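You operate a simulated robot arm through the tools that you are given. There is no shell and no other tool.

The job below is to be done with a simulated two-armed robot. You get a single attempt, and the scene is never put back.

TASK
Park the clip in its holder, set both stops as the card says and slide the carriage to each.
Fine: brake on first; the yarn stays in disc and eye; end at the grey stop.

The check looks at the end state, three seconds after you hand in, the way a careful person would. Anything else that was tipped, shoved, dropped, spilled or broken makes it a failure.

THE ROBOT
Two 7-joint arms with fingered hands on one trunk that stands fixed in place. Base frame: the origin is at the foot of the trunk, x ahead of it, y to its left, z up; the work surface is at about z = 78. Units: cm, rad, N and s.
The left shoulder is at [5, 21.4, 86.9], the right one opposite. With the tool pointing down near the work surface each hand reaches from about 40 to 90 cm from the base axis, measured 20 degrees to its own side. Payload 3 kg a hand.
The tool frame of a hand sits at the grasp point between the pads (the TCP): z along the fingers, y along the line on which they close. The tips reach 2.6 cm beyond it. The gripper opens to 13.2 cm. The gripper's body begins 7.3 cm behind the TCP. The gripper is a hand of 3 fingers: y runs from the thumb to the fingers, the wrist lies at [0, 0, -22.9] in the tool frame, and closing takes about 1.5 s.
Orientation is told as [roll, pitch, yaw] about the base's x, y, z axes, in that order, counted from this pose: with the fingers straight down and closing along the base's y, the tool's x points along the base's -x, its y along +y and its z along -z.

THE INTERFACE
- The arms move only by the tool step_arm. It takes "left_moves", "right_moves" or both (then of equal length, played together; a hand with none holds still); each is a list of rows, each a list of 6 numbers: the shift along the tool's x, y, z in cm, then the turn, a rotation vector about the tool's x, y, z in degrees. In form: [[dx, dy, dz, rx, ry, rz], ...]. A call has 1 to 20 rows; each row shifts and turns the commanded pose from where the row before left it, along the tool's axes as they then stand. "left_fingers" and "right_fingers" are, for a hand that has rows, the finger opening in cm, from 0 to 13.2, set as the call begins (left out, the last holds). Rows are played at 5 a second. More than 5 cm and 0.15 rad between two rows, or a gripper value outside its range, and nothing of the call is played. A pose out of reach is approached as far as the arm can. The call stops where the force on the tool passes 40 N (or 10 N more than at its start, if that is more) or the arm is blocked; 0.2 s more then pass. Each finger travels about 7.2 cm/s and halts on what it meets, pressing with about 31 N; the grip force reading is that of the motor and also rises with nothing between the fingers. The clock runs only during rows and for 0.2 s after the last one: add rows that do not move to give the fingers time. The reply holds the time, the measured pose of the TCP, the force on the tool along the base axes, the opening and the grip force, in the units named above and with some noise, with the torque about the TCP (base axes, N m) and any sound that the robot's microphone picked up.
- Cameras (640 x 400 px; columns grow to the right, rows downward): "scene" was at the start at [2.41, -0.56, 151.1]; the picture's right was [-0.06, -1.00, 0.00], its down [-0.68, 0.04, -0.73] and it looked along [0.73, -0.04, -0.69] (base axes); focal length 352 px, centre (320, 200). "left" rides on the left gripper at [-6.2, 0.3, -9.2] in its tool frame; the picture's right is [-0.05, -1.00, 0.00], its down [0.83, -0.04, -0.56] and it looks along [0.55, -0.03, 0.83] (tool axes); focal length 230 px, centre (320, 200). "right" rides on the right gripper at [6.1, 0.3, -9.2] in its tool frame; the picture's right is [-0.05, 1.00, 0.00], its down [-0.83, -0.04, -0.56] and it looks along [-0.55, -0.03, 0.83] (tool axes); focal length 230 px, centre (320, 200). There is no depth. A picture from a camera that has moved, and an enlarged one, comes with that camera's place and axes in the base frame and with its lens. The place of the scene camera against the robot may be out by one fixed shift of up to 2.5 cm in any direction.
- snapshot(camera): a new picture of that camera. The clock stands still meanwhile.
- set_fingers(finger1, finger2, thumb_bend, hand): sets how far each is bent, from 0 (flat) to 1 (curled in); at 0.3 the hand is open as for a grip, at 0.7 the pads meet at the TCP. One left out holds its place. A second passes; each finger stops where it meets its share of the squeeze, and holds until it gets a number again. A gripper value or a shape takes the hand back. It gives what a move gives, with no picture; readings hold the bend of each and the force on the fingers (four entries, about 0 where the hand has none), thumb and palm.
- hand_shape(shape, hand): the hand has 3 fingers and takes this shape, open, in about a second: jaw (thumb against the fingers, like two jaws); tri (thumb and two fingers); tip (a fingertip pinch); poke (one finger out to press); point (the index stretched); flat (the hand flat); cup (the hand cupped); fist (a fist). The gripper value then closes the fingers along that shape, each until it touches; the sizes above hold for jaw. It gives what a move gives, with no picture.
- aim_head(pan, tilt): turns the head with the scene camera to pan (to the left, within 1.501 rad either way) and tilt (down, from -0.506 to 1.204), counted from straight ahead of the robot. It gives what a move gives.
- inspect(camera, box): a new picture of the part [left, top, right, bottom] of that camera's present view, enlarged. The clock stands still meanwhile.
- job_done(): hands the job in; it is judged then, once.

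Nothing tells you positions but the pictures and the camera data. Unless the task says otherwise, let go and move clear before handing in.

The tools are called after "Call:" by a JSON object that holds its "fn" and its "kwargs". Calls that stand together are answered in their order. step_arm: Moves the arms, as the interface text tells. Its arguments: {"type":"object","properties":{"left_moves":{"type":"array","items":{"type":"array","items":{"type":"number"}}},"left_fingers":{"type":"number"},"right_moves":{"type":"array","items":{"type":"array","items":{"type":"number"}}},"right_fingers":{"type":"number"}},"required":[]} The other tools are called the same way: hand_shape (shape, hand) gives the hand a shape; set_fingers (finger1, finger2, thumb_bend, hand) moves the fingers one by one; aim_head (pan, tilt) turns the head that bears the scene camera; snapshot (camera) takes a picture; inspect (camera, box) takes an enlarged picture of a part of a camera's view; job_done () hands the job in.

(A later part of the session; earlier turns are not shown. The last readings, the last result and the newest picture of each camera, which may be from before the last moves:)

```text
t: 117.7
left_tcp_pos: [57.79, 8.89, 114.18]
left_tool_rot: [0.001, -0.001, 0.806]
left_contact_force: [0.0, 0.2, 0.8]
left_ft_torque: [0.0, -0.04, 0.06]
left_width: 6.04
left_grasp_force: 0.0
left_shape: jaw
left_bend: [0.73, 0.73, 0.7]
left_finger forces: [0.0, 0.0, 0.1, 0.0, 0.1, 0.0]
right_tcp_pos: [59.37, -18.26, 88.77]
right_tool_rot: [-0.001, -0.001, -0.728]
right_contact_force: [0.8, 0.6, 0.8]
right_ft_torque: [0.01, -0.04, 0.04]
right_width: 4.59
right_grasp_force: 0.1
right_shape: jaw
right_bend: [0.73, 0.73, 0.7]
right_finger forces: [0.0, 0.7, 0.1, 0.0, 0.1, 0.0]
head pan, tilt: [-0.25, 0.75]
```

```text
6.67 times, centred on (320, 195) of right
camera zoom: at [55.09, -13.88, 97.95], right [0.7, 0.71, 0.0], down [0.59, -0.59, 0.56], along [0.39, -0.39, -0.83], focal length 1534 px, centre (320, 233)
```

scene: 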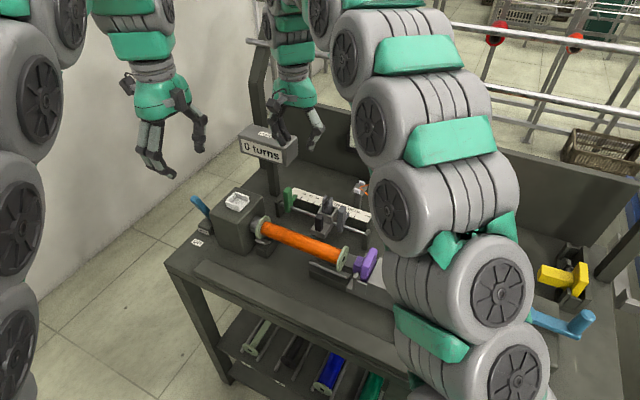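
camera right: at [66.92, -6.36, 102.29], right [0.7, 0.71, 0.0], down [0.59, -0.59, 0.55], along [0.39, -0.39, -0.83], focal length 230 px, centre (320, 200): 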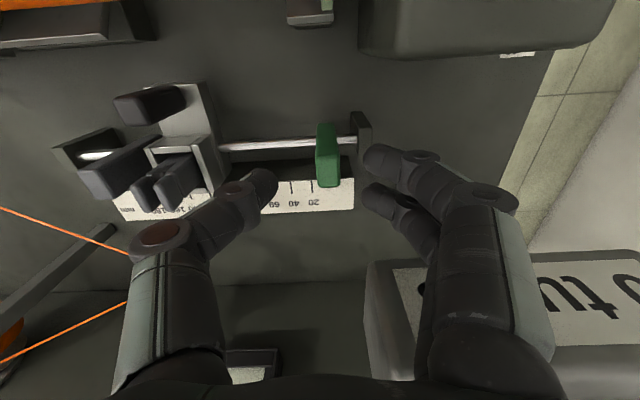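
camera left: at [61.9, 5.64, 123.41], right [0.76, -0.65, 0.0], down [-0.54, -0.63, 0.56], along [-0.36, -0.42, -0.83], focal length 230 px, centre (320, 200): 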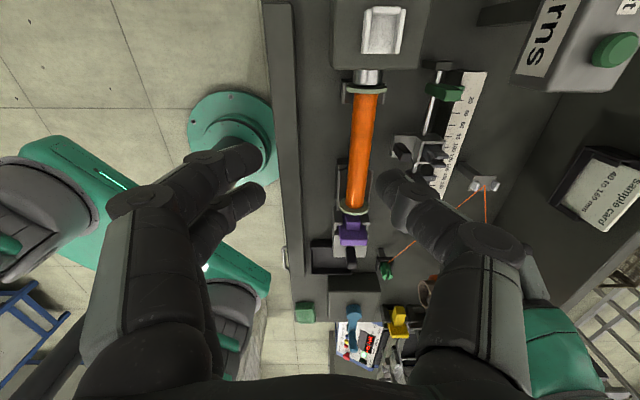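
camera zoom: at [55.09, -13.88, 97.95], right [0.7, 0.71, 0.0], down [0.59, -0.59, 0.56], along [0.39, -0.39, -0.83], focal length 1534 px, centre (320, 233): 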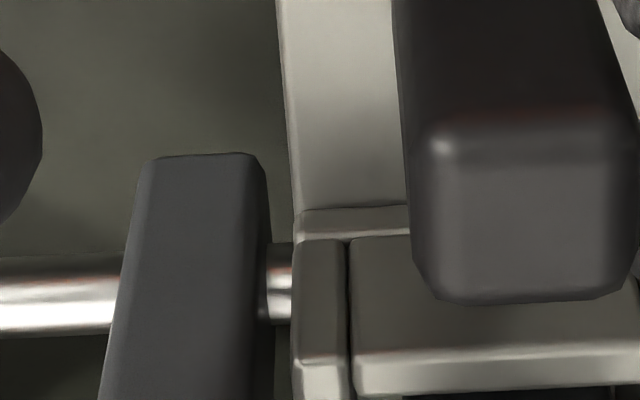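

Call:
{"fn": "step_arm", "kwargs": {"right_moves": [[0, -0.1, 0, 0, 0, 0], [0, -0.1, 0, 0, 0, 0], [0, 0, 0, 0, 0, 0]]}}

Call:
{"fn": "inspect", "kwargs": {"camera": "right", "box": [280, 165, 360, 225]}}

Call:
{"fn": "step_arm", "kwargs": {"right_moves": [[0, -0.05, 0, 0, 0, 0], [0, 0, 0, 0, 0, 0]]}}

Call:
{"fn": "inspect", "kwargs": {"camera": "right", "box": [280, 165, 360, 225]}}

```text
t: 118.5
left_tcp_pos: [57.73, 8.9, 114.15]
left_tool_rot: [0.0, 0.0, 0.806]
left_contact_force: [0.0, -0.9, -0.1]
left_ft_torque: [0.02, -0.01, 0.01]
left_width: 6.05
left_grasp_force: 0.0
left_shape: jaw
left_bend: [0.73, 0.73, 0.7]
left_finger forces: [0.0, 0.0, 0.0, 0.0, 0.0, 0.1]
right_tcp_pos: [59.28, -18.45, 88.88]
right_tool_rot: [-0.001, 0.0, -0.731]
right_contact_force: [0.2, -0.6, 0.1]
right_ft_torque: [0.0, 0.0, 0.02]
right_width: 4.56
right_grasp_force: 0.1
right_shape: jaw
right_bend: [0.73, 0.73, 0.7]
right_finger forces: [0.1, 0.7, 0.1, 0.1, 0.0, 0.0]
head pan, tilt: [-0.25, 0.75]
```

```text
6.67 times, centred on (320, 195) of right
camera zoom: at [54.98, -14.08, 98.0], right [0.7, 0.71, 0.0], down [0.59, -0.59, 0.56], along [0.39, -0.39, -0.83], focal length 1534 px, centre (320, 233)
```

zoom: 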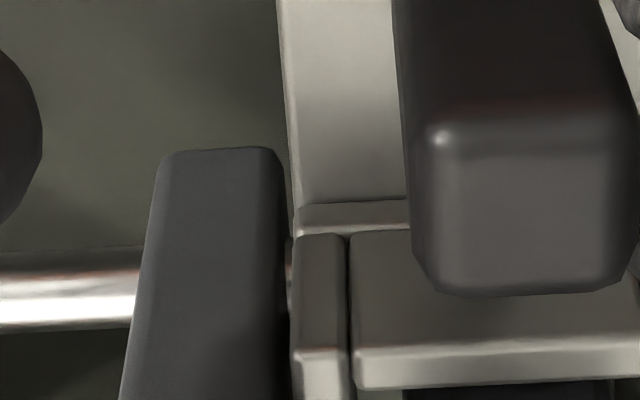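

```text
t: 119.1
left_tcp_pos: [57.85, 8.91, 114.13]
left_tool_rot: [-0.001, 0.001, 0.807]
left_contact_force: [-0.2, 0.4, -0.1]
left_ft_torque: [-0.01, 0.03, 0.0]
left_width: 6.06
left_grasp_force: 0.1
left_shape: jaw
left_bend: [0.73, 0.73, 0.7]
left_finger forces: [0.0, 0.0, 0.0, 0.0, 0.0, 0.0]
right_tcp_pos: [59.32, -18.54, 88.83]
right_tool_rot: [0.001, 0.0, -0.73]
right_contact_force: [0.1, 1.5, -1.7]
right_ft_torque: [0.01, -0.05, -0.02]
right_width: 4.61
right_grasp_force: 0.1
right_shape: jaw
right_bend: [0.73, 0.73, 0.7]
right_finger forces: [0.0, 0.8, 0.0, 0.0, 0.1, 0.0]
head pan, tilt: [-0.25, 0.75]
```

```text
6.67 times, centred on (320, 195) of right
camera zoom: at [54.97, -14.11, 98.02], right [0.7, 0.71, 0.0], down [0.59, -0.59, 0.56], along [0.39, -0.39, -0.83], focal length 1534 px, centre (320, 233)
```

zoom: 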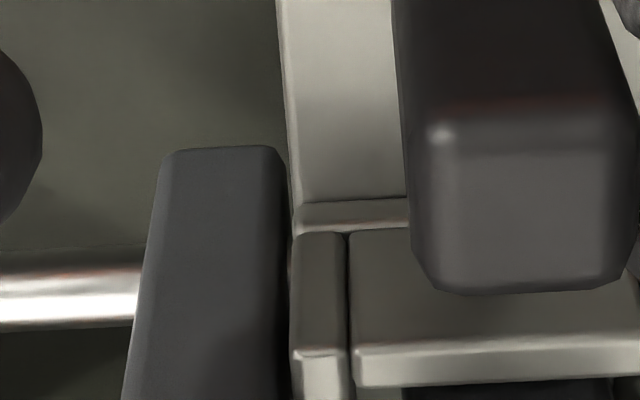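

Call:
{"fn": "step_arm", "kwargs": {"right_moves": [[0, -0.05, 0, 0, 0, 0], [0, 0, 0, 0, 0, 0]]}}

Call:
{"fn": "inspect", "kwargs": {"camera": "right", "box": [300, 180, 330, 205]}}

Call:
{"fn": "step_arm", "kwargs": {"right_moves": [[0, -0.04, 0, 0, 0, 0], [0, 0, 0, 0, 0, 0]]}}

Call:
{"fn": "inspect", "kwargs": {"camera": "right", "box": [300, 180, 330, 205]}}

```text
t: 119.7
left_tcp_pos: [57.83, 8.8, 114.2]
left_tool_rot: [-0.001, -0.002, 0.807]
left_contact_force: [-0.8, -0.8, -1.1]
left_ft_torque: [0.01, 0.03, 0.0]
left_width: 6.04
left_grasp_force: 0.1
left_shape: jaw
left_bend: [0.73, 0.73, 0.7]
left_finger forces: [0.0, 0.0, 0.1, 0.0, 0.0, 0.0]
right_tcp_pos: [59.24, -18.62, 88.79]
right_tool_rot: [-0.001, -0.001, -0.729]
right_contact_force: [0.0, 0.3, 0.4]
right_ft_torque: [-0.02, 0.01, 0.02]
right_width: 4.57
right_grasp_force: 0.1
right_shape: jaw
right_bend: [0.73, 0.73, 0.7]
right_finger forces: [0.0, 0.6, 0.0, 0.1, 0.0, 0.1]
head pan, tilt: [-0.25, 0.75]
```

```text
16.00 times, centred on (315, 192) of right
camera zoom: at [54.93, -14.1, 97.98], right [0.7, 0.71, 0.0], down [0.59, -0.59, 0.56], along [0.39, -0.39, -0.83], focal length 3681 px, centre (400, 320)
```

zoom: 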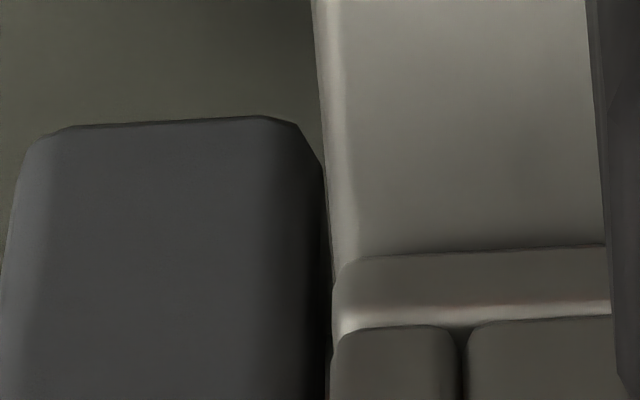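

```text
t: 120.3
left_tcp_pos: [57.73, 8.83, 114.09]
left_tool_rot: [0.0, -0.001, 0.808]
left_contact_force: [0.3, -0.5, 0.6]
left_ft_torque: [-0.02, 0.0, -0.02]
left_width: 6.05
left_grasp_force: 0.1
left_shape: jaw
left_bend: [0.73, 0.73, 0.7]
left_finger forces: [0.0, 0.1, 0.0, 0.0, 0.0, 0.0]
right_tcp_pos: [59.12, -18.66, 88.64]
right_tool_rot: [0.001, -0.001, -0.729]
right_contact_force: [1.4, 0.2, 0.9]
right_ft_torque: [0.01, -0.07, 0.01]
right_width: 4.59
right_grasp_force: 0.0
right_shape: jaw
right_bend: [0.73, 0.73, 0.7]
right_finger forces: [0.0, 0.9, 0.0, 0.1, 0.0, 0.0]
head pan, tilt: [-0.25, 0.75]
```

```text
16.00 times, centred on (315, 192) of right
camera zoom: at [54.87, -14.12, 97.93], right [0.7, 0.71, 0.0], down [0.59, -0.59, 0.56], along [0.39, -0.39, -0.83], focal length 3681 px, centre (400, 320)
```

zoom: 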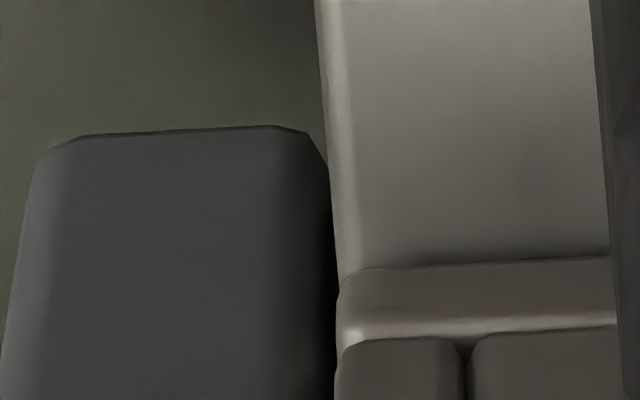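

The carriage is against the grey stop. I'll retract, lift and verify both readings and the gap.

Call:
{"fn": "step_arm", "kwargs": {"right_moves": [[0, 0.5, 0, 0, 0, 0], [0, 0.3, 0, 0, 0, 0], [0, 0, -3, 0, 0, 0], [0, 0, -4, 0, 0, 0], [0, 0, -4, 0, 0, 0], [-1.5, -1.5, -4, 0, 0, 0], [-1.5, -1.5, 0, 0, 0, 0], [0, -1.5, 0, 0, 0, 0], [0, 0, 0, 0, 0, 0]]}}

Call:
{"fn": "snapshot", "kwargs": {"camera": "right"}}

Call:
{"fn": "inspect", "kwargs": {"camera": "right", "box": [260, 60, 460, 180]}}

Call:
{"fn": "inspect", "kwargs": {"camera": "right", "box": [290, 90, 350, 140]}}

```text
t: 122.3
left_tcp_pos: [57.66, 8.89, 114.11]
left_tool_rot: [0.0, 0.0, 0.806]
left_contact_force: [-0.1, -0.3, -0.3]
left_ft_torque: [-0.01, -0.01, -0.01]
left_width: 6.05
left_grasp_force: 0.1
left_shape: jaw
left_bend: [0.73, 0.73, 0.7]
left_finger forces: [0.0, 0.0, 0.0, 0.0, 0.0, 0.1]
right_tcp_pos: [58.99, -23.18, 103.75]
right_tool_rot: [0.0, 0.0, -0.73]
right_contact_force: [0.5, -0.3, 0.1]
right_ft_torque: [0.01, 0.01, 0.0]
right_width: 4.52
right_grasp_force: 0.1
right_shape: jaw
right_bend: [0.73, 0.73, 0.7]
right_finger forces: [0.0, 0.0, 0.0, 0.0, 0.0, 0.1]
head pan, tilt: [-0.25, 0.75]
```

```text
taken
camera right: at [54.69, -18.64, 112.87], right [0.7, 0.71, 0.0], down [0.59, -0.59, 0.56], along [0.39, -0.39, -0.83], focal length 230 px, centre (320, 200)
```

right: 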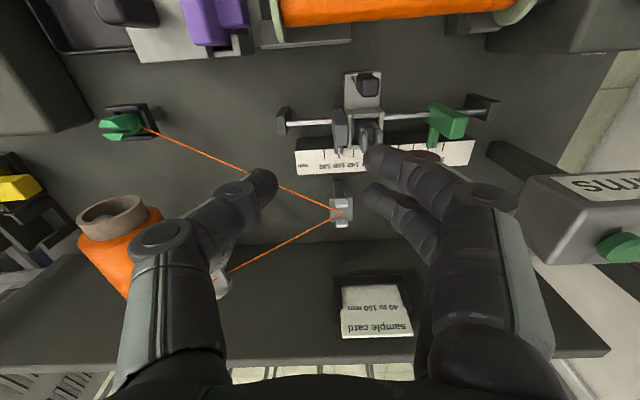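

```text
3.20 times, centred on (360, 120) of right
camera zoom: at [54.69, -18.64, 112.87], right [0.7, 0.71, 0.0], down [0.59, -0.59, 0.56], along [0.39, -0.39, -0.83], focal length 736 px, centre (192, 456)
```

zoom: 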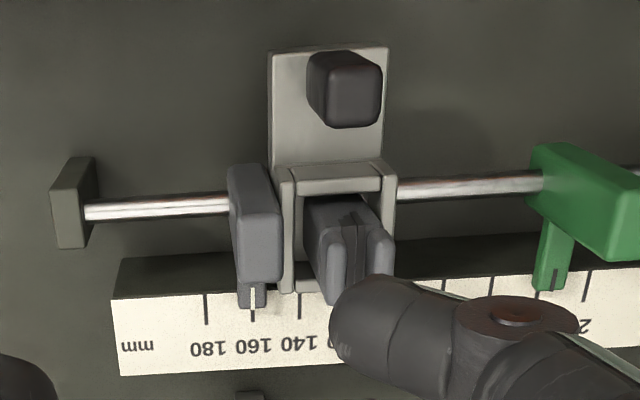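

```text
8.00 times, centred on (320, 115) of right
camera zoom: at [54.69, -18.64, 112.87], right [0.7, 0.71, 0.0], down [0.59, -0.59, 0.56], along [0.39, -0.39, -0.83], focal length 1841 px, centre (320, 880)
```

zoom: 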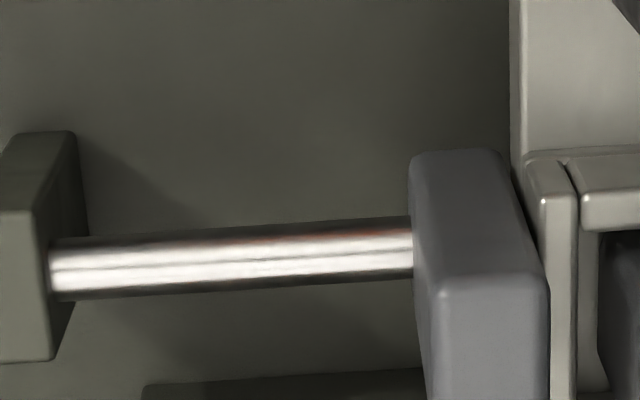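

Call:
{"fn": "inspect", "kwargs": {"camera": "right", "box": [310, 125, 370, 175]}}

Call:
{"fn": "step_arm", "kwargs": {"right_moves": [[0, 3, -1, 0, 0, 0], [0, 3, -1, 0, 0, 0], [0, 2.5, 0, 0, 0, 0], [0, 0, 0, 0, 0, 0]]}}

Call:
{"fn": "snapshot", "kwargs": {"camera": "right"}}

Call:
{"fn": "inspect", "kwargs": {"camera": "right", "box": [300, 90, 380, 160]}}

Call:
{"fn": "inspect", "kwargs": {"camera": "right", "box": [190, 60, 390, 180]}}

```text
8.00 times, centred on (340, 150) of right
camera zoom: at [54.69, -18.64, 112.87], right [0.7, 0.71, 0.0], down [0.59, -0.59, 0.56], along [0.39, -0.39, -0.83], focal length 1841 px, centre (160, 600)
```

zoom: 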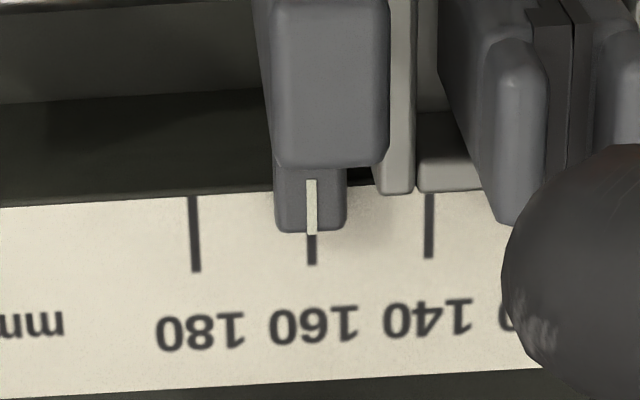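

```text
t: 123.3
left_tcp_pos: [57.68, 8.86, 114.09]
left_tool_rot: [0.003, -0.002, 0.807]
left_contact_force: [0.5, 0.0, 0.0]
left_ft_torque: [-0.02, 0.0, 0.03]
left_width: 6.06
left_grasp_force: 0.0
left_shape: jaw
left_bend: [0.73, 0.73, 0.7]
left_finger forces: [0.0, 0.0, 0.0, 0.1, 0.0, 0.1]
right_tcp_pos: [64.58, -16.98, 105.68]
right_tool_rot: [0.0, 0.0, -0.731]
right_contact_force: [-0.4, 0.3, 0.0]
right_ft_torque: [0.0, 0.0, 0.0]
right_width: 4.52
right_grasp_force: 0.0
right_shape: jaw
right_bend: [0.73, 0.73, 0.7]
right_finger forces: [0.0, 0.0, 0.0, 0.0, 0.0, 0.1]
head pan, tilt: [-0.25, 0.75]
```

```text
taken
camera right: at [60.21, -12.58, 114.94], right [0.7, 0.71, 0.0], down [0.59, -0.59, 0.55], along [0.39, -0.39, -0.83], focal length 230 px, centre (320, 200)
```

right: 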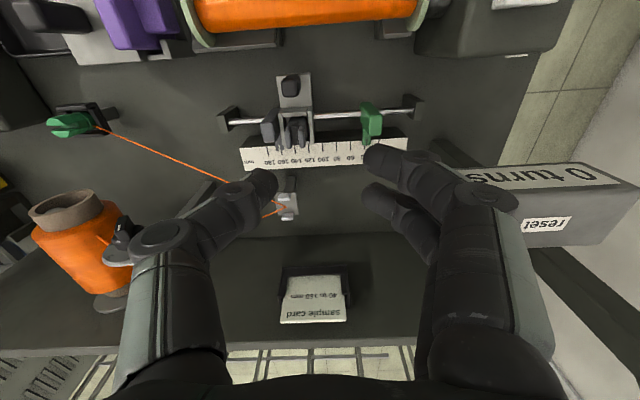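

```text
5.71 times, centred on (340, 125) of right
camera zoom: at [60.21, -12.58, 114.94], right [0.7, 0.71, 0.0], down [0.59, -0.59, 0.55], along [0.39, -0.39, -0.83], focal length 1315 px, centre (206, 629)
```

zoom: 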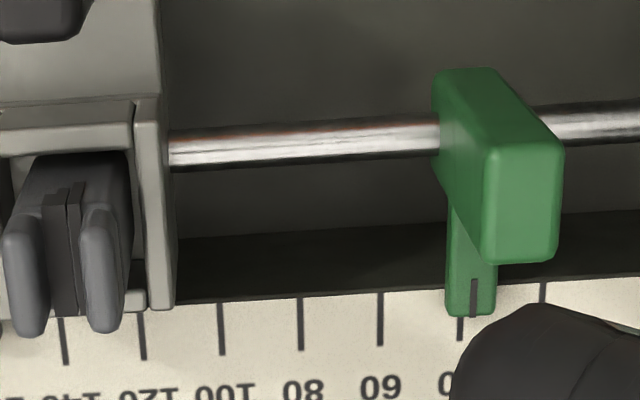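

```text
3.20 times, centred on (290, 120) of right
camera zoom: at [60.21, -12.58, 114.94], right [0.7, 0.71, 0.0], down [0.59, -0.59, 0.55], along [0.39, -0.39, -0.83], focal length 736 px, centre (416, 456)
```

zoom: 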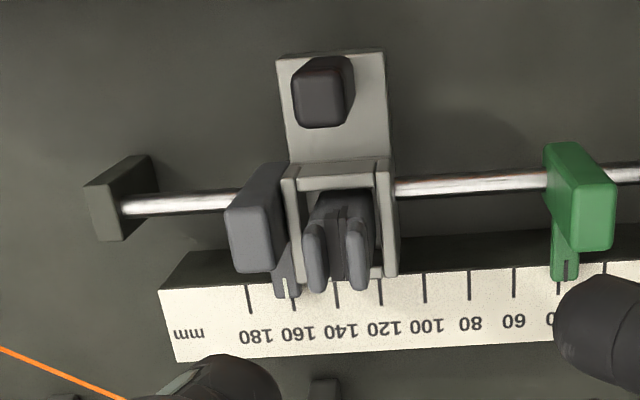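

Grey sits exactly on 160 with the carriage against it. I'll move the camera over the green stop to read it without parallax.

Call:
{"fn": "step_arm", "kwargs": {"right_moves": [[0, 2.7, 0, 0, 0, 0], [0, 2.7, 0, 0, 0, 0], [0, 0, 0, 0, 0, 0]]}}

Call:
{"fn": "inspect", "kwargs": {"camera": "right", "box": [290, 100, 350, 150]}}

Call:
{"fn": "inspect", "kwargs": {"camera": "right", "box": [180, 60, 380, 180]}}

```text
t: 124.1
left_tcp_pos: [57.85, 8.84, 114.04]
left_tool_rot: [-0.001, -0.001, 0.807]
left_contact_force: [0.1, 0.2, -0.9]
left_ft_torque: [0.02, 0.03, -0.02]
left_width: 6.05
left_grasp_force: 0.1
left_shape: jaw
left_bend: [0.73, 0.73, 0.7]
left_finger forces: [0.1, 0.1, 0.0, 0.0, 0.0, 0.0]
right_tcp_pos: [68.18, -12.8, 105.7]
right_tool_rot: [0.0, -0.001, -0.729]
right_contact_force: [-1.2, -0.8, -0.4]
right_ft_torque: [0.0, -0.02, 0.02]
right_width: 4.48
right_grasp_force: 0.1
right_shape: jaw
right_bend: [0.73, 0.73, 0.7]
right_finger forces: [0.0, 0.0, 0.1, 0.0, 0.0, 0.0]
head pan, tilt: [-0.25, 0.75]
```

```text
8.00 times, centred on (320, 125) of right
camera zoom: at [63.84, -8.39, 114.96], right [0.7, 0.71, 0.0], down [0.59, -0.59, 0.55], along [0.39, -0.39, -0.83], focal length 1841 px, centre (320, 800)
```

zoom: 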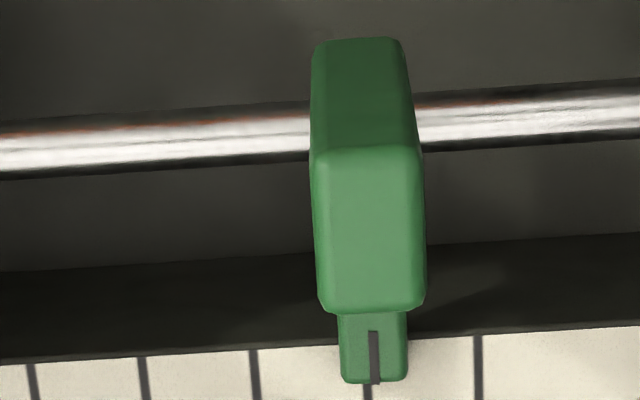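

```text
3.20 times, centred on (280, 120) of right
camera zoom: at [63.84, -8.39, 114.96], right [0.7, 0.71, 0.0], down [0.59, -0.59, 0.55], along [0.39, -0.39, -0.83], focal length 736 px, centre (448, 456)
```

zoom: 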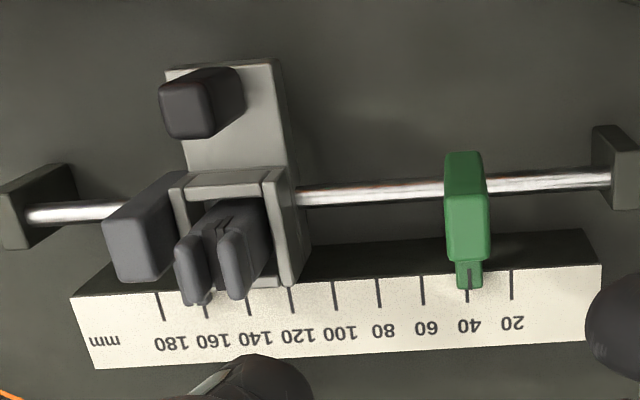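

Green reads 38.6: the carriage nudged it by 1.4 mm. I'll push it back to 40 with the fingers, in small steps.

Call:
{"fn": "step_arm", "kwargs": {"right_moves": [[-0.7, 0, 4, 0, 0, 0], [-0.6, 0, 4, 0, 0, 0], [0, 0, 4, 0, 0, 0], [0, 0, 3, 0, 0, 0], [0, 0, 2, 0, 0, 0], [0, 0, 0, 0, 0, 0]]}}

Call:
{"fn": "inspect", "kwargs": {"camera": "right", "box": [200, 80, 440, 240]}}

Call:
{"fn": "step_arm", "kwargs": {"right_moves": [[0, -0.3, 0, 0, 0, 0], [0, -0.3, 0, 0, 0, 0], [0, -0.2, 0, 0, 0, 0], [0, 0, 0, 0, 0, 0]]}}

Call:
{"fn": "inspect", "kwargs": {"camera": "right", "box": [200, 80, 440, 240]}}

```text
t: 125.5
left_tcp_pos: [57.91, 8.76, 114.03]
left_tool_rot: [-0.001, 0.0, 0.807]
left_contact_force: [-0.4, 1.3, 0.4]
left_ft_torque: [0.04, -0.02, 0.0]
left_width: 6.07
left_grasp_force: 0.0
left_shape: jaw
left_bend: [0.73, 0.73, 0.7]
left_finger forces: [0.0, 0.1, 0.0, 0.0, 0.0, 0.0]
right_tcp_pos: [69.12, -13.75, 88.81]
right_tool_rot: [0.001, 0.0, -0.73]
right_contact_force: [-0.2, 0.0, -0.1]
right_ft_torque: [0.02, 0.05, 0.02]
right_width: 4.51
right_grasp_force: 0.1
right_shape: jaw
right_bend: [0.73, 0.73, 0.7]
right_finger forces: [0.0, 0.0, 0.0, 0.0, 0.0, 0.0]
head pan, tilt: [-0.25, 0.75]
```

```text
2.50 times, centred on (320, 160) of right
camera zoom: at [64.8, -9.33, 98.09], right [0.7, 0.71, 0.0], down [0.59, -0.59, 0.56], along [0.39, -0.39, -0.83], focal length 575 px, centre (320, 300)
```

zoom: 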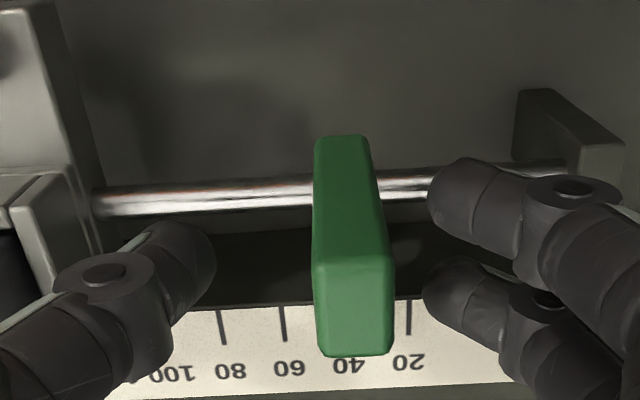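

```text
t: 126.5
left_tcp_pos: [57.79, 8.92, 114.15]
left_tool_rot: [0.001, 0.0, 0.805]
left_contact_force: [-0.9, -0.4, 0.8]
left_ft_torque: [-0.03, -0.01, -0.01]
left_width: 6.05
left_grasp_force: 0.0
left_shape: jaw
left_bend: [0.73, 0.73, 0.7]
left_finger forces: [0.0, 0.0, 0.0, 0.0, 0.0, 0.0]
right_tcp_pos: [68.63, -14.33, 88.9]
right_tool_rot: [0.0, 0.001, -0.73]
right_contact_force: [0.0, 0.3, -0.3]
right_ft_torque: [0.01, 0.02, -0.03]
right_width: 4.55
right_grasp_force: 0.0
right_shape: jaw
right_bend: [0.73, 0.73, 0.7]
right_finger forces: [0.0, 0.1, 0.1, 0.0, 0.1, 0.0]
head pan, tilt: [-0.25, 0.75]
```

```text
2.50 times, centred on (320, 160) of right
camera zoom: at [64.27, -9.98, 98.11], right [0.7, 0.71, 0.0], down [0.59, -0.59, 0.56], along [0.39, -0.39, -0.83], focal length 575 px, centre (320, 300)
```

zoom: 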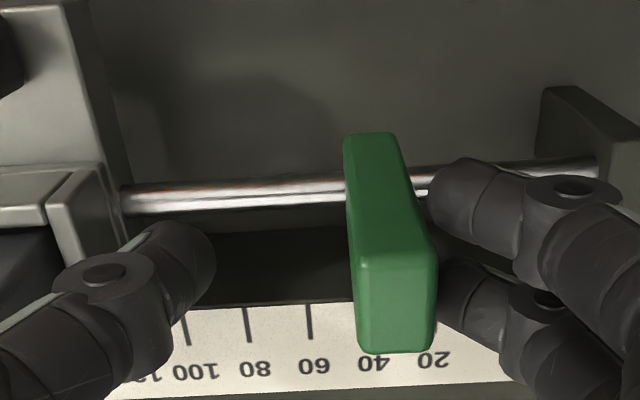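

The thumb is getting close to the carriage, so I'll back off and narrow the opening before continuing.

Call:
{"fn": "step_arm", "kwargs": {"right_moves": [[0, 0.5, 0, 0, 0, 0], [0, 0.5, 0, 0, 0, 0], [0, 0, 0, 0, 0, 0]]}}

Call:
{"fn": "step_arm", "kwargs": {"right_moves": [[0, 0, 0, 0, 0, 0], [0, 0, 0, 0, 0, 0], [0, 0, 0, 0, 0, 0]], "right_fingers": 3.0}}

Call:
{"fn": "inspect", "kwargs": {"camera": "right", "box": [200, 80, 440, 240]}}

```text
t: 127.3
left_tcp_pos: [57.83, 8.91, 114.13]
left_tool_rot: [-0.001, 0.001, 0.807]
left_contact_force: [0.4, 0.4, -0.3]
left_ft_torque: [-0.05, -0.02, -0.03]
left_width: 6.07
left_grasp_force: 0.1
left_shape: jaw
left_bend: [0.73, 0.73, 0.7]
left_finger forces: [0.0, 0.0, 0.0, 0.0, 0.0, 0.1]
right_tcp_pos: [69.47, -13.92, 88.97]
right_tool_rot: [0.0, -0.001, -0.73]
right_contact_force: [-0.9, -0.3, 0.8]
right_ft_torque: [-0.02, 0.0, -0.01]
right_width: 4.55
right_grasp_force: 0.0
right_shape: jaw
right_bend: [0.73, 0.73, 0.7]
right_finger forces: [0.1, 0.1, 0.1, 0.1, 0.0, 0.1]
head pan, tilt: [-0.25, 0.75]
```

```text
t: 128.1
left_tcp_pos: [57.8, 8.85, 114.09]
left_tool_rot: [0.001, 0.001, 0.807]
left_contact_force: [0.5, 0.4, 0.0]
left_ft_torque: [0.0, -0.01, -0.02]
left_width: 6.02
left_grasp_force: 0.1
left_shape: jaw
left_bend: [0.73, 0.73, 0.7]
left_finger forces: [0.0, 0.1, 0.0, 0.0, 0.1, 0.0]
right_tcp_pos: [69.32, -13.66, 88.95]
right_tool_rot: [0.001, 0.001, -0.728]
right_contact_force: [-0.4, 0.6, -0.5]
right_ft_torque: [-0.01, -0.02, 0.0]
right_width: 3.05
right_grasp_force: 0.1
right_shape: jaw
right_bend: [0.73, 0.73, 0.7]
right_finger forces: [0.1, 0.0, 0.0, 0.0, 0.1, 0.0]
head pan, tilt: [-0.25, 0.75]
```

```text
2.50 times, centred on (320, 160) of right
camera zoom: at [65.07, -9.3, 98.13], right [0.7, 0.71, 0.0], down [0.59, -0.59, 0.56], along [0.39, -0.39, -0.83], focal length 575 px, centre (320, 300)
```

zoom: 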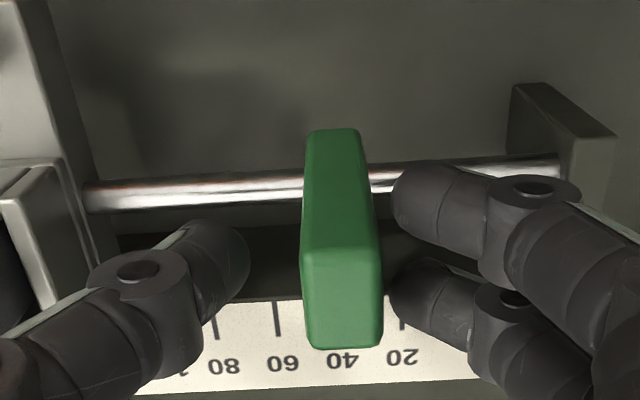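

Call:
{"fn": "step_arm", "kwargs": {"right_moves": [[0, -0.25, 0, 0, 0, 0], [0, -0.25, 0, 0, 0, 0], [0, 0, 0, 0, 0, 0]]}}

Call:
{"fn": "step_arm", "kwargs": {"right_moves": [[0, -0.1, 0, 0, 0, 0], [0, 0, 0, 0, 0, 0]]}}

Call:
{"fn": "step_arm", "kwargs": {"right_moves": [[0, -0.1, 0, 0, 0, 0], [0, 0, 0, 0, 0, 0]]}}

Call:
{"fn": "inspect", "kwargs": {"camera": "right", "box": [200, 80, 440, 240]}}

```text
t: 128.9
left_tcp_pos: [57.8, 8.95, 114.15]
left_tool_rot: [0.001, 0.0, 0.806]
left_contact_force: [-0.8, 0.4, -0.8]
left_ft_torque: [0.02, 0.0, 0.01]
left_width: 6.06
left_grasp_force: 0.1
left_shape: jaw
left_bend: [0.73, 0.73, 0.7]
left_finger forces: [0.0, 0.1, 0.1, 0.0, 0.0, 0.1]
right_tcp_pos: [69.07, -14.12, 88.82]
right_tool_rot: [-0.001, 0.0, -0.731]
right_contact_force: [0.5, 0.4, -0.1]
right_ft_torque: [0.03, -0.01, -0.01]
right_width: 3.04
right_grasp_force: 0.0
right_shape: jaw
right_bend: [0.73, 0.73, 0.7]
right_finger forces: [0.2, 0.2, 0.1, 0.1, 0.1, 0.0]
head pan, tilt: [-0.25, 0.75]
```

```text
t: 129.5
left_tcp_pos: [57.85, 8.81, 114.07]
left_tool_rot: [-0.001, 0.001, 0.806]
left_contact_force: [-0.4, 0.4, -0.3]
left_ft_torque: [-0.02, 0.0, 0.0]
left_width: 6.03
left_grasp_force: 0.0
left_shape: jaw
left_bend: [0.73, 0.73, 0.7]
left_finger forces: [0.0, 0.0, 0.0, 0.0, 0.1, 0.0]
right_tcp_pos: [68.9, -14.26, 88.73]
right_tool_rot: [-0.002, -0.001, -0.729]
right_contact_force: [0.0, 0.4, 0.1]
right_ft_torque: [0.02, 0.04, 0.02]
right_width: 3.06
right_grasp_force: 0.1
right_shape: jaw
right_bend: [0.73, 0.73, 0.7]
right_finger forces: [0.3, 0.4, 0.0, 0.0, 0.0, 0.0]
head pan, tilt: [-0.25, 0.75]
```

```text
t: 130.1
left_tcp_pos: [57.9, 8.85, 114.01]
left_tool_rot: [-0.001, 0.0, 0.806]
left_contact_force: [-0.6, 0.0, 0.4]
left_ft_torque: [0.02, 0.03, 0.0]
left_width: 6.06
left_grasp_force: 0.1
left_shape: jaw
left_bend: [0.73, 0.73, 0.7]
left_finger forces: [0.0, 0.0, 0.1, 0.0, 0.1, 0.1]
right_tcp_pos: [68.92, -14.15, 88.82]
right_tool_rot: [0.001, 0.0, -0.728]
right_contact_force: [0.4, 0.4, -1.0]
right_ft_torque: [0.01, 0.01, 0.02]
right_width: 3.06
right_grasp_force: 0.1
right_shape: jaw
right_bend: [0.73, 0.73, 0.7]
right_finger forces: [0.1, 0.3, 0.0, 0.0, 0.1, 0.1]
head pan, tilt: [-0.25, 0.75]
```

```text
2.50 times, centred on (320, 160) of right
camera zoom: at [64.63, -9.78, 98.05], right [0.7, 0.71, 0.0], down [0.59, -0.59, 0.56], along [0.39, -0.39, -0.83], focal length 575 px, centre (320, 300)
```

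zoom: 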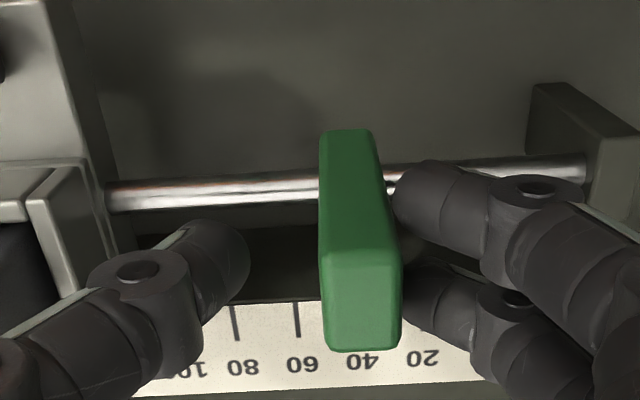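

Call:
{"fn": "step_arm", "kwargs": {"right_moves": [[0, 0.4, 0, 0, 0, 0], [0, 0, -3, 0, 0, 0], [0, 0, -4, 0, 0, 0], [0, 0, -4, 0, 0, 0], [0, 0, -4, 0, 0, 0], [0, 0, 0, 0, 0, 0]]}}

Call:
{"fn": "inspect", "kwargs": {"camera": "right", "box": [290, 100, 350, 150]}}

```text
t: 131.5
left_tcp_pos: [57.83, 8.84, 114.16]
left_tool_rot: [-0.002, 0.0, 0.808]
left_contact_force: [-0.9, -0.5, -0.8]
left_ft_torque: [0.01, -0.02, 0.02]
left_width: 6.05
left_grasp_force: 0.0
left_shape: jaw
left_bend: [0.73, 0.73, 0.7]
left_finger forces: [0.0, 0.0, 0.0, 0.0, 0.0, 0.1]
right_tcp_pos: [69.15, -14.06, 103.85]
right_tool_rot: [-0.002, 0.0, -0.731]
right_contact_force: [0.4, 0.4, 0.2]
right_ft_torque: [-0.01, -0.05, 0.0]
right_width: 3.04
right_grasp_force: 0.1
right_shape: jaw
right_bend: [0.73, 0.73, 0.7]
right_finger forces: [0.0, 0.0, 0.0, 0.1, 0.1, 0.0]
head pan, tilt: [-0.25, 0.75]
```

```text
8.00 times, centred on (320, 125) of right
camera zoom: at [64.86, -9.65, 113.04], right [0.7, 0.71, 0.0], down [0.59, -0.59, 0.56], along [0.39, -0.39, -0.83], focal length 1841 px, centre (320, 800)
```

zoom: 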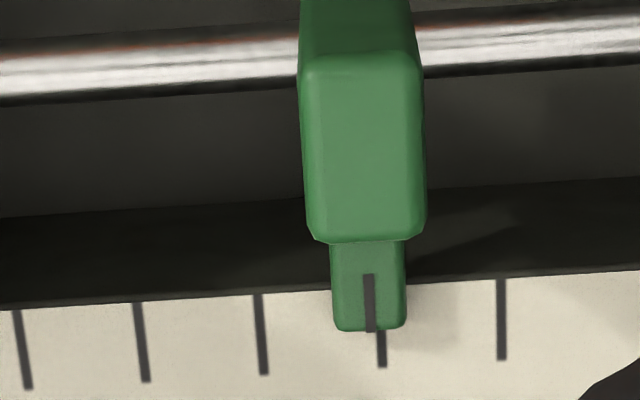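

It overshot to 41.6. I'll repeat the same thumb nudge that brought it to 40 before.

Call:
{"fn": "step_arm", "kwargs": {"right_moves": [[0, 0, 4, 0, 0, 0], [0, 0, 4, 0, 0, 0], [0, 0, 4, 0, 0, 0], [0, 0, 3, 0, 0, 0], [0, 0.4, 0, 0, 0, 0], [0, 0.4, 0, 0, 0, 0], [0, 0.4, 0, 0, 0, 0], [0, 0.2, 0, 0, 0, 0], [0, 0, 0, 0, 0, 0]]}}

Call:
{"fn": "step_arm", "kwargs": {"right_moves": [[0, 0.1, 0, 0, 0, 0], [0, 0.1, 0, 0, 0, 0], [0, 0, 0, 0, 0, 0]]}}

Call:
{"fn": "step_arm", "kwargs": {"right_moves": [[0, 0.08, 0, 0, 0, 0], [0, 0, 0, 0, 0, 0]]}}

Call:
{"fn": "step_arm", "kwargs": {"right_moves": [[0, -0.4, 0, 0, 0, 0], [0, 0, -3, 0, 0, 0], [0, 0, -4, 0, 0, 0], [0, 0, -4, 0, 0, 0], [0, 0, -4, 0, 0, 0], [0, 0, 0, 0, 0, 0]]}}

Call:
{"fn": "inspect", "kwargs": {"camera": "right", "box": [280, 100, 340, 150]}}

```text
t: 133.5
left_tcp_pos: [57.86, 8.89, 114.17]
left_tool_rot: [-0.001, 0.001, 0.808]
left_contact_force: [-0.2, 0.5, 0.0]
left_ft_torque: [-0.03, 0.02, -0.01]
left_width: 6.03
left_grasp_force: 0.1
left_shape: jaw
left_bend: [0.73, 0.73, 0.7]
left_finger forces: [0.1, 0.1, 0.0, 0.0, 0.1, 0.0]
right_tcp_pos: [70.37, -12.95, 88.7]
right_tool_rot: [0.0, 0.0, -0.73]
right_contact_force: [-0.6, -0.4, 0.8]
right_ft_torque: [-0.01, -0.01, 0.0]
right_width: 3.08
right_grasp_force: 0.1
right_shape: jaw
right_bend: [0.73, 0.73, 0.7]
right_finger forces: [0.1, 0.1, 0.0, 0.0, 0.8, 0.1]
head pan, tilt: [-0.25, 0.75]
```

```text
t: 134.3
left_tcp_pos: [57.88, 8.87, 114.08]
left_tool_rot: [0.0, 0.0, 0.806]
left_contact_force: [-0.3, 0.6, 0.3]
left_ft_torque: [0.01, -0.02, 0.0]
left_width: 6.02
left_grasp_force: 0.1
left_shape: jaw
left_bend: [0.73, 0.73, 0.7]
left_finger forces: [0.0, 0.1, 0.0, 0.0, 0.1, 0.1]
right_tcp_pos: [70.3, -12.69, 88.9]
right_tool_rot: [-0.001, 0.0, -0.729]
right_contact_force: [-0.9, -1.1, 0.4]
right_ft_torque: [-0.02, -0.03, 0.04]
right_width: 3.04
right_grasp_force: 0.1
right_shape: jaw
right_bend: [0.73, 0.73, 0.7]
right_finger forces: [0.0, 0.0, 0.0, 0.0, 0.8, 0.0]
head pan, tilt: [-0.25, 0.75]
```

```text
t: 134.9
left_tcp_pos: [57.77, 8.96, 114.16]
left_tool_rot: [0.0, 0.001, 0.806]
left_contact_force: [0.9, 0.2, 0.1]
left_ft_torque: [-0.01, 0.03, -0.02]
left_width: 6.03
left_grasp_force: 0.1
left_shape: jaw
left_bend: [0.73, 0.73, 0.7]
left_finger forces: [0.1, 0.0, 0.1, 0.0, 0.0, 0.0]
right_tcp_pos: [70.26, -12.66, 88.79]
right_tool_rot: [0.0, -0.001, -0.729]
right_contact_force: [-0.9, 0.1, 0.3]
right_ft_torque: [-0.02, 0.01, 0.02]
right_width: 3.07
right_grasp_force: 0.1
right_shape: jaw
right_bend: [0.73, 0.73, 0.7]
right_finger forces: [0.0, 0.1, 0.0, 0.1, 0.6, 0.0]
head pan, tilt: [-0.25, 0.75]
```

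```text
t: 136.3
left_tcp_pos: [57.77, 8.94, 114.18]
left_tool_rot: [0.0, -0.001, 0.806]
left_contact_force: [-0.7, 0.0, -0.2]
left_ft_torque: [-0.01, 0.01, -0.03]
left_width: 6.05
left_grasp_force: 0.0
left_shape: jaw
left_bend: [0.73, 0.73, 0.7]
left_finger forces: [0.0, 0.0, 0.1, 0.1, 0.0, 0.1]
right_tcp_pos: [70.04, -12.89, 104.03]
right_tool_rot: [0.0, -0.001, -0.73]
right_contact_force: [0.7, 0.0, 0.2]
right_ft_torque: [-0.01, -0.01, 0.03]
right_width: 3.02
right_grasp_force: 0.1
right_shape: jaw
right_bend: [0.73, 0.73, 0.7]
right_finger forces: [0.0, 0.0, 0.0, 0.1, 0.0, 0.0]
head pan, tilt: [-0.25, 0.75]
```

```text
8.00 times, centred on (310, 125) of right
camera zoom: at [65.81, -8.53, 113.35], right [0.7, 0.71, 0.0], down [0.59, -0.59, 0.55], along [0.39, -0.39, -0.83], focal length 1841 px, centre (400, 800)
```

zoom: 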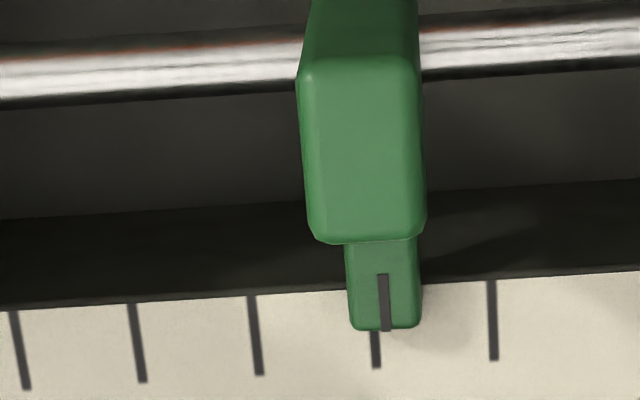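

It reads 37.9 now. From the logged positions, the finger-side contact at 40.0 is 1.52 cm from here, so I'll push to exactly that point.

Call:
{"fn": "step_arm", "kwargs": {"right_moves": [[0, 0, 4, 0, 0, 0], [0, 0, 4, 0, 0, 0], [0, 0, 4, 0, 0, 0], [0, 0, 3, 0, 0, 0], [0, -0.4, 0, 0, 0, 0], [0, -0.4, 0, 0, 0, 0], [0, -0.3, 0, 0, 0, 0], [0, -0.15, 0, 0, 0, 0], [0, -0.1, 0, 0, 0, 0], [0, -0.1, 0, 0, 0, 0], [0, -0.05, 0, 0, 0, 0], [0, 0, 0, 0, 0, 0]]}}

Call:
{"fn": "step_arm", "kwargs": {"right_moves": [[0, 0.4, 0, 0, 0, 0], [0, 0, -3, 0, 0, 0], [0, 0, -4, 0, 0, 0], [0, 0, -4, 0, 0, 0], [0, 0, -4, 0, 0, 0], [0, 0, 0, 0, 0, 0]]}}

Call:
{"fn": "inspect", "kwargs": {"camera": "right", "box": [290, 100, 350, 150]}}

```text
t: 138.9
left_tcp_pos: [57.73, 8.95, 114.1]
left_tool_rot: [0.001, 0.001, 0.806]
left_contact_force: [-0.4, -0.3, 0.6]
left_ft_torque: [-0.03, 0.0, 0.0]
left_width: 6.05
left_grasp_force: 0.0
left_shape: jaw
left_bend: [0.73, 0.73, 0.7]
left_finger forces: [0.0, 0.0, 0.1, 0.0, 0.0, 0.0]
right_tcp_pos: [69.04, -14.14, 88.69]
right_tool_rot: [0.002, 0.0, -0.728]
right_contact_force: [0.2, 0.7, -0.1]
right_ft_torque: [0.02, 0.01, 0.04]
right_width: 3.05
right_grasp_force: 0.1
right_shape: jaw
right_bend: [0.73, 0.73, 0.7]
right_finger forces: [0.3, 0.3, 0.0, 0.0, 0.0, 0.0]
head pan, tilt: [-0.25, 0.75]
```

```text
t: 140.3
left_tcp_pos: [57.89, 8.85, 113.96]
left_tool_rot: [-0.001, 0.0, 0.806]
left_contact_force: [-0.6, 0.6, -1.1]
left_ft_torque: [0.0, 0.01, -0.01]
left_width: 6.05
left_grasp_force: 0.0
left_shape: jaw
left_bend: [0.73, 0.73, 0.7]
left_finger forces: [0.0, 0.0, 0.0, 0.0, 0.0, 0.0]
right_tcp_pos: [69.4, -13.92, 103.51]
right_tool_rot: [0.001, 0.001, -0.73]
right_contact_force: [0.1, -0.6, 0.1]
right_ft_torque: [-0.01, 0.0, 0.0]
right_width: 3.01
right_grasp_force: 0.2
right_shape: jaw
right_bend: [0.73, 0.73, 0.7]
right_finger forces: [0.0, 0.1, 0.0, 0.0, 0.0, 0.0]
head pan, tilt: [-0.25, 0.75]
```

```text
8.00 times, centred on (320, 125) of right
camera zoom: at [65.03, -9.44, 112.77], right [0.7, 0.71, 0.0], down [0.59, -0.59, 0.56], along [0.39, -0.39, -0.83], focal length 1841 px, centre (320, 800)
```

zoom: 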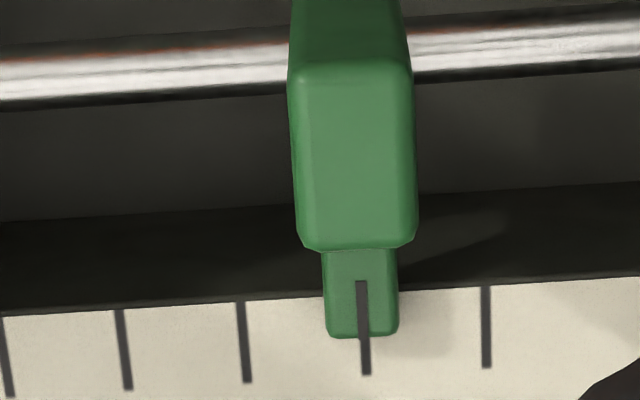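

Green's pointer is now in line with the 40 tick. I'll withdraw the right hand up and away and verify everything.

Call:
{"fn": "step_arm", "kwargs": {"right_moves": [[0, -2, -3, 0, 0, 0], [0, -3, -3, 0, 0, 0], [0, -3, -3, 0, 0, 0], [0, -1, 0, 0, 0, 0], [0, 0, 0, 0, 0, 0]]}}

Call:
{"fn": "snapshot", "kwargs": {"camera": "right"}}

Call:
{"fn": "inspect", "kwargs": {"camera": "right", "box": [260, 60, 440, 170]}}

Call:
{"fn": "inspect", "kwargs": {"camera": "right", "box": [280, 110, 350, 160]}}

Call:
{"fn": "inspect", "kwargs": {"camera": "scene", "box": [270, 165, 390, 250]}}

```text
t: 141.5
left_tcp_pos: [57.78, 8.77, 114.11]
left_tool_rot: [0.0, 0.002, 0.806]
left_contact_force: [0.4, -0.5, -0.8]
left_ft_torque: [0.02, -0.01, -0.03]
left_width: 6.05
left_grasp_force: 0.0
left_shape: jaw
left_bend: [0.73, 0.73, 0.7]
left_finger forces: [0.0, 0.0, 0.0, 0.1, 0.0, 0.1]
right_tcp_pos: [63.38, -20.44, 112.64]
right_tool_rot: [0.001, 0.0, -0.73]
right_contact_force: [0.0, 1.0, 0.1]
right_ft_torque: [0.02, 0.0, 0.01]
right_width: 2.98
right_grasp_force: 0.0
right_shape: jaw
right_bend: [0.73, 0.73, 0.7]
right_finger forces: [0.0, 0.0, 0.1, 0.1, 0.0, 0.0]
head pan, tilt: [-0.25, 0.75]
```

```text
taken
camera right: at [59.05, -16.01, 121.9], right [0.7, 0.71, 0.0], down [0.59, -0.59, 0.56], along [0.39, -0.39, -0.83], focal length 230 px, centre (320, 200)
```

right: 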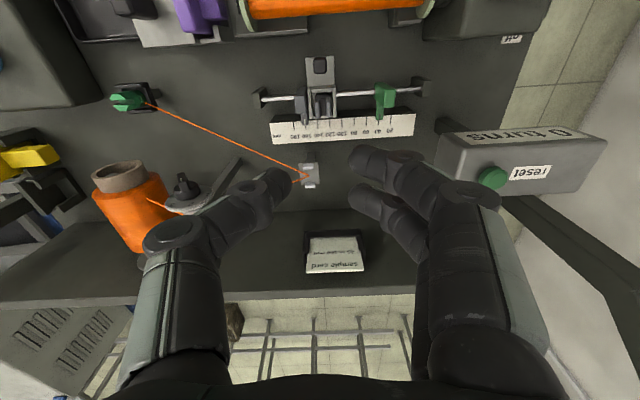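

```text
3.56 times, centred on (350, 115) of right
camera zoom: at [59.05, -16.01, 121.9], right [0.7, 0.71, 0.0], down [0.59, -0.59, 0.56], along [0.39, -0.39, -0.83], focal length 818 px, centre (213, 502)
```

zoom: 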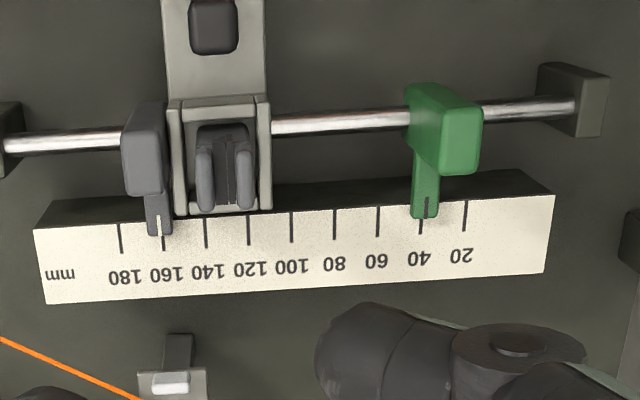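

```text
8.00 times, centred on (315, 135) of right
camera zoom: at [59.05, -16.01, 121.9], right [0.7, 0.71, 0.0], down [0.59, -0.59, 0.56], along [0.39, -0.39, -0.83], focal length 1841 px, centre (360, 720)
```

zoom: 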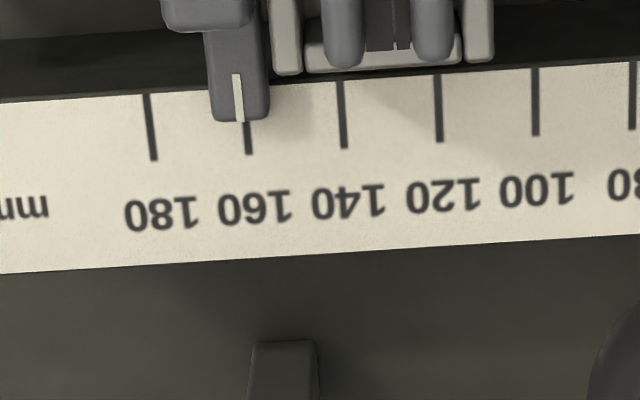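

```text
4.71 times, centred on (330, 208) of scene
camera zoom: at [2.18, -2.14, 151.14], right [-0.25, -0.97, 0.0], down [-0.66, 0.17, -0.73], along [0.71, -0.18, -0.68], focal length 1659 px, centre (273, 165)
```

zoom: 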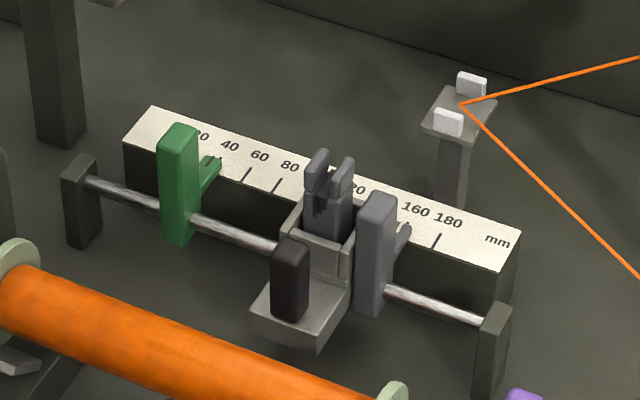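

Call:
{"fn": "inspect", "kwargs": {"camera": "right", "box": [295, 80, 325, 105]}}

Call:
{"fn": "inspect", "kwargs": {"camera": "scene", "box": [330, 200, 360, 235]}}

Call:
{"fn": "inspect", "kwargs": {"camera": "left", "box": [380, 100, 500, 220]}}

```text
16.00 times, centred on (310, 92) of right
camera zoom: at [59.05, -16.01, 121.9], right [0.7, 0.71, 0.0], down [0.59, -0.59, 0.56], along [0.39, -0.39, -0.83], focal length 3681 px, centre (480, 1920)
```

zoom: 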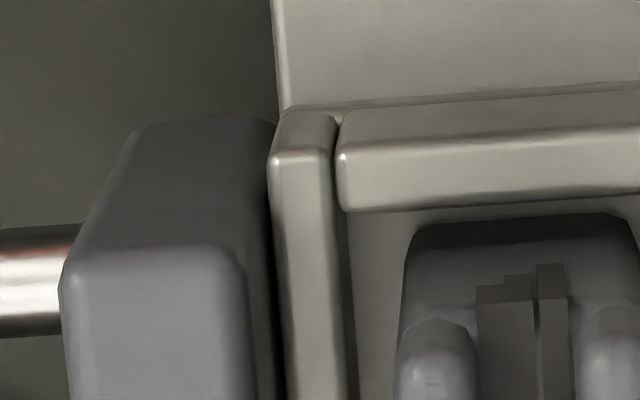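

```text
11.43 times, centred on (345, 218) of scene
camera zoom: at [2.18, -2.14, 151.14], right [-0.25, -0.97, 0.0], down [-0.66, 0.17, -0.73], along [0.71, -0.18, -0.68], focal length 4029 px, centre (34, 0)
```

zoom: 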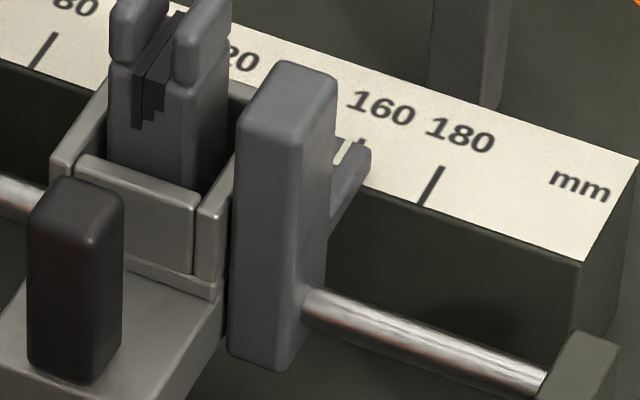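

```text
3.33 times, centred on (440, 160) of left
camera zoom: at [61.94, 13.67, 123.39], right [0.76, -0.65, 0.0], down [-0.54, -0.63, 0.56], along [-0.36, -0.42, -0.83], focal length 767 px, centre (-80, 333)
```

zoom: 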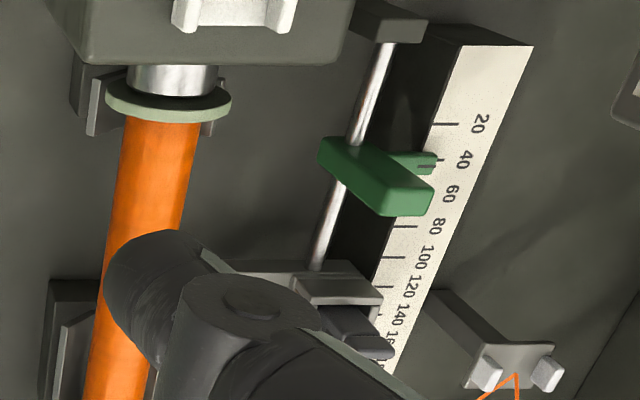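

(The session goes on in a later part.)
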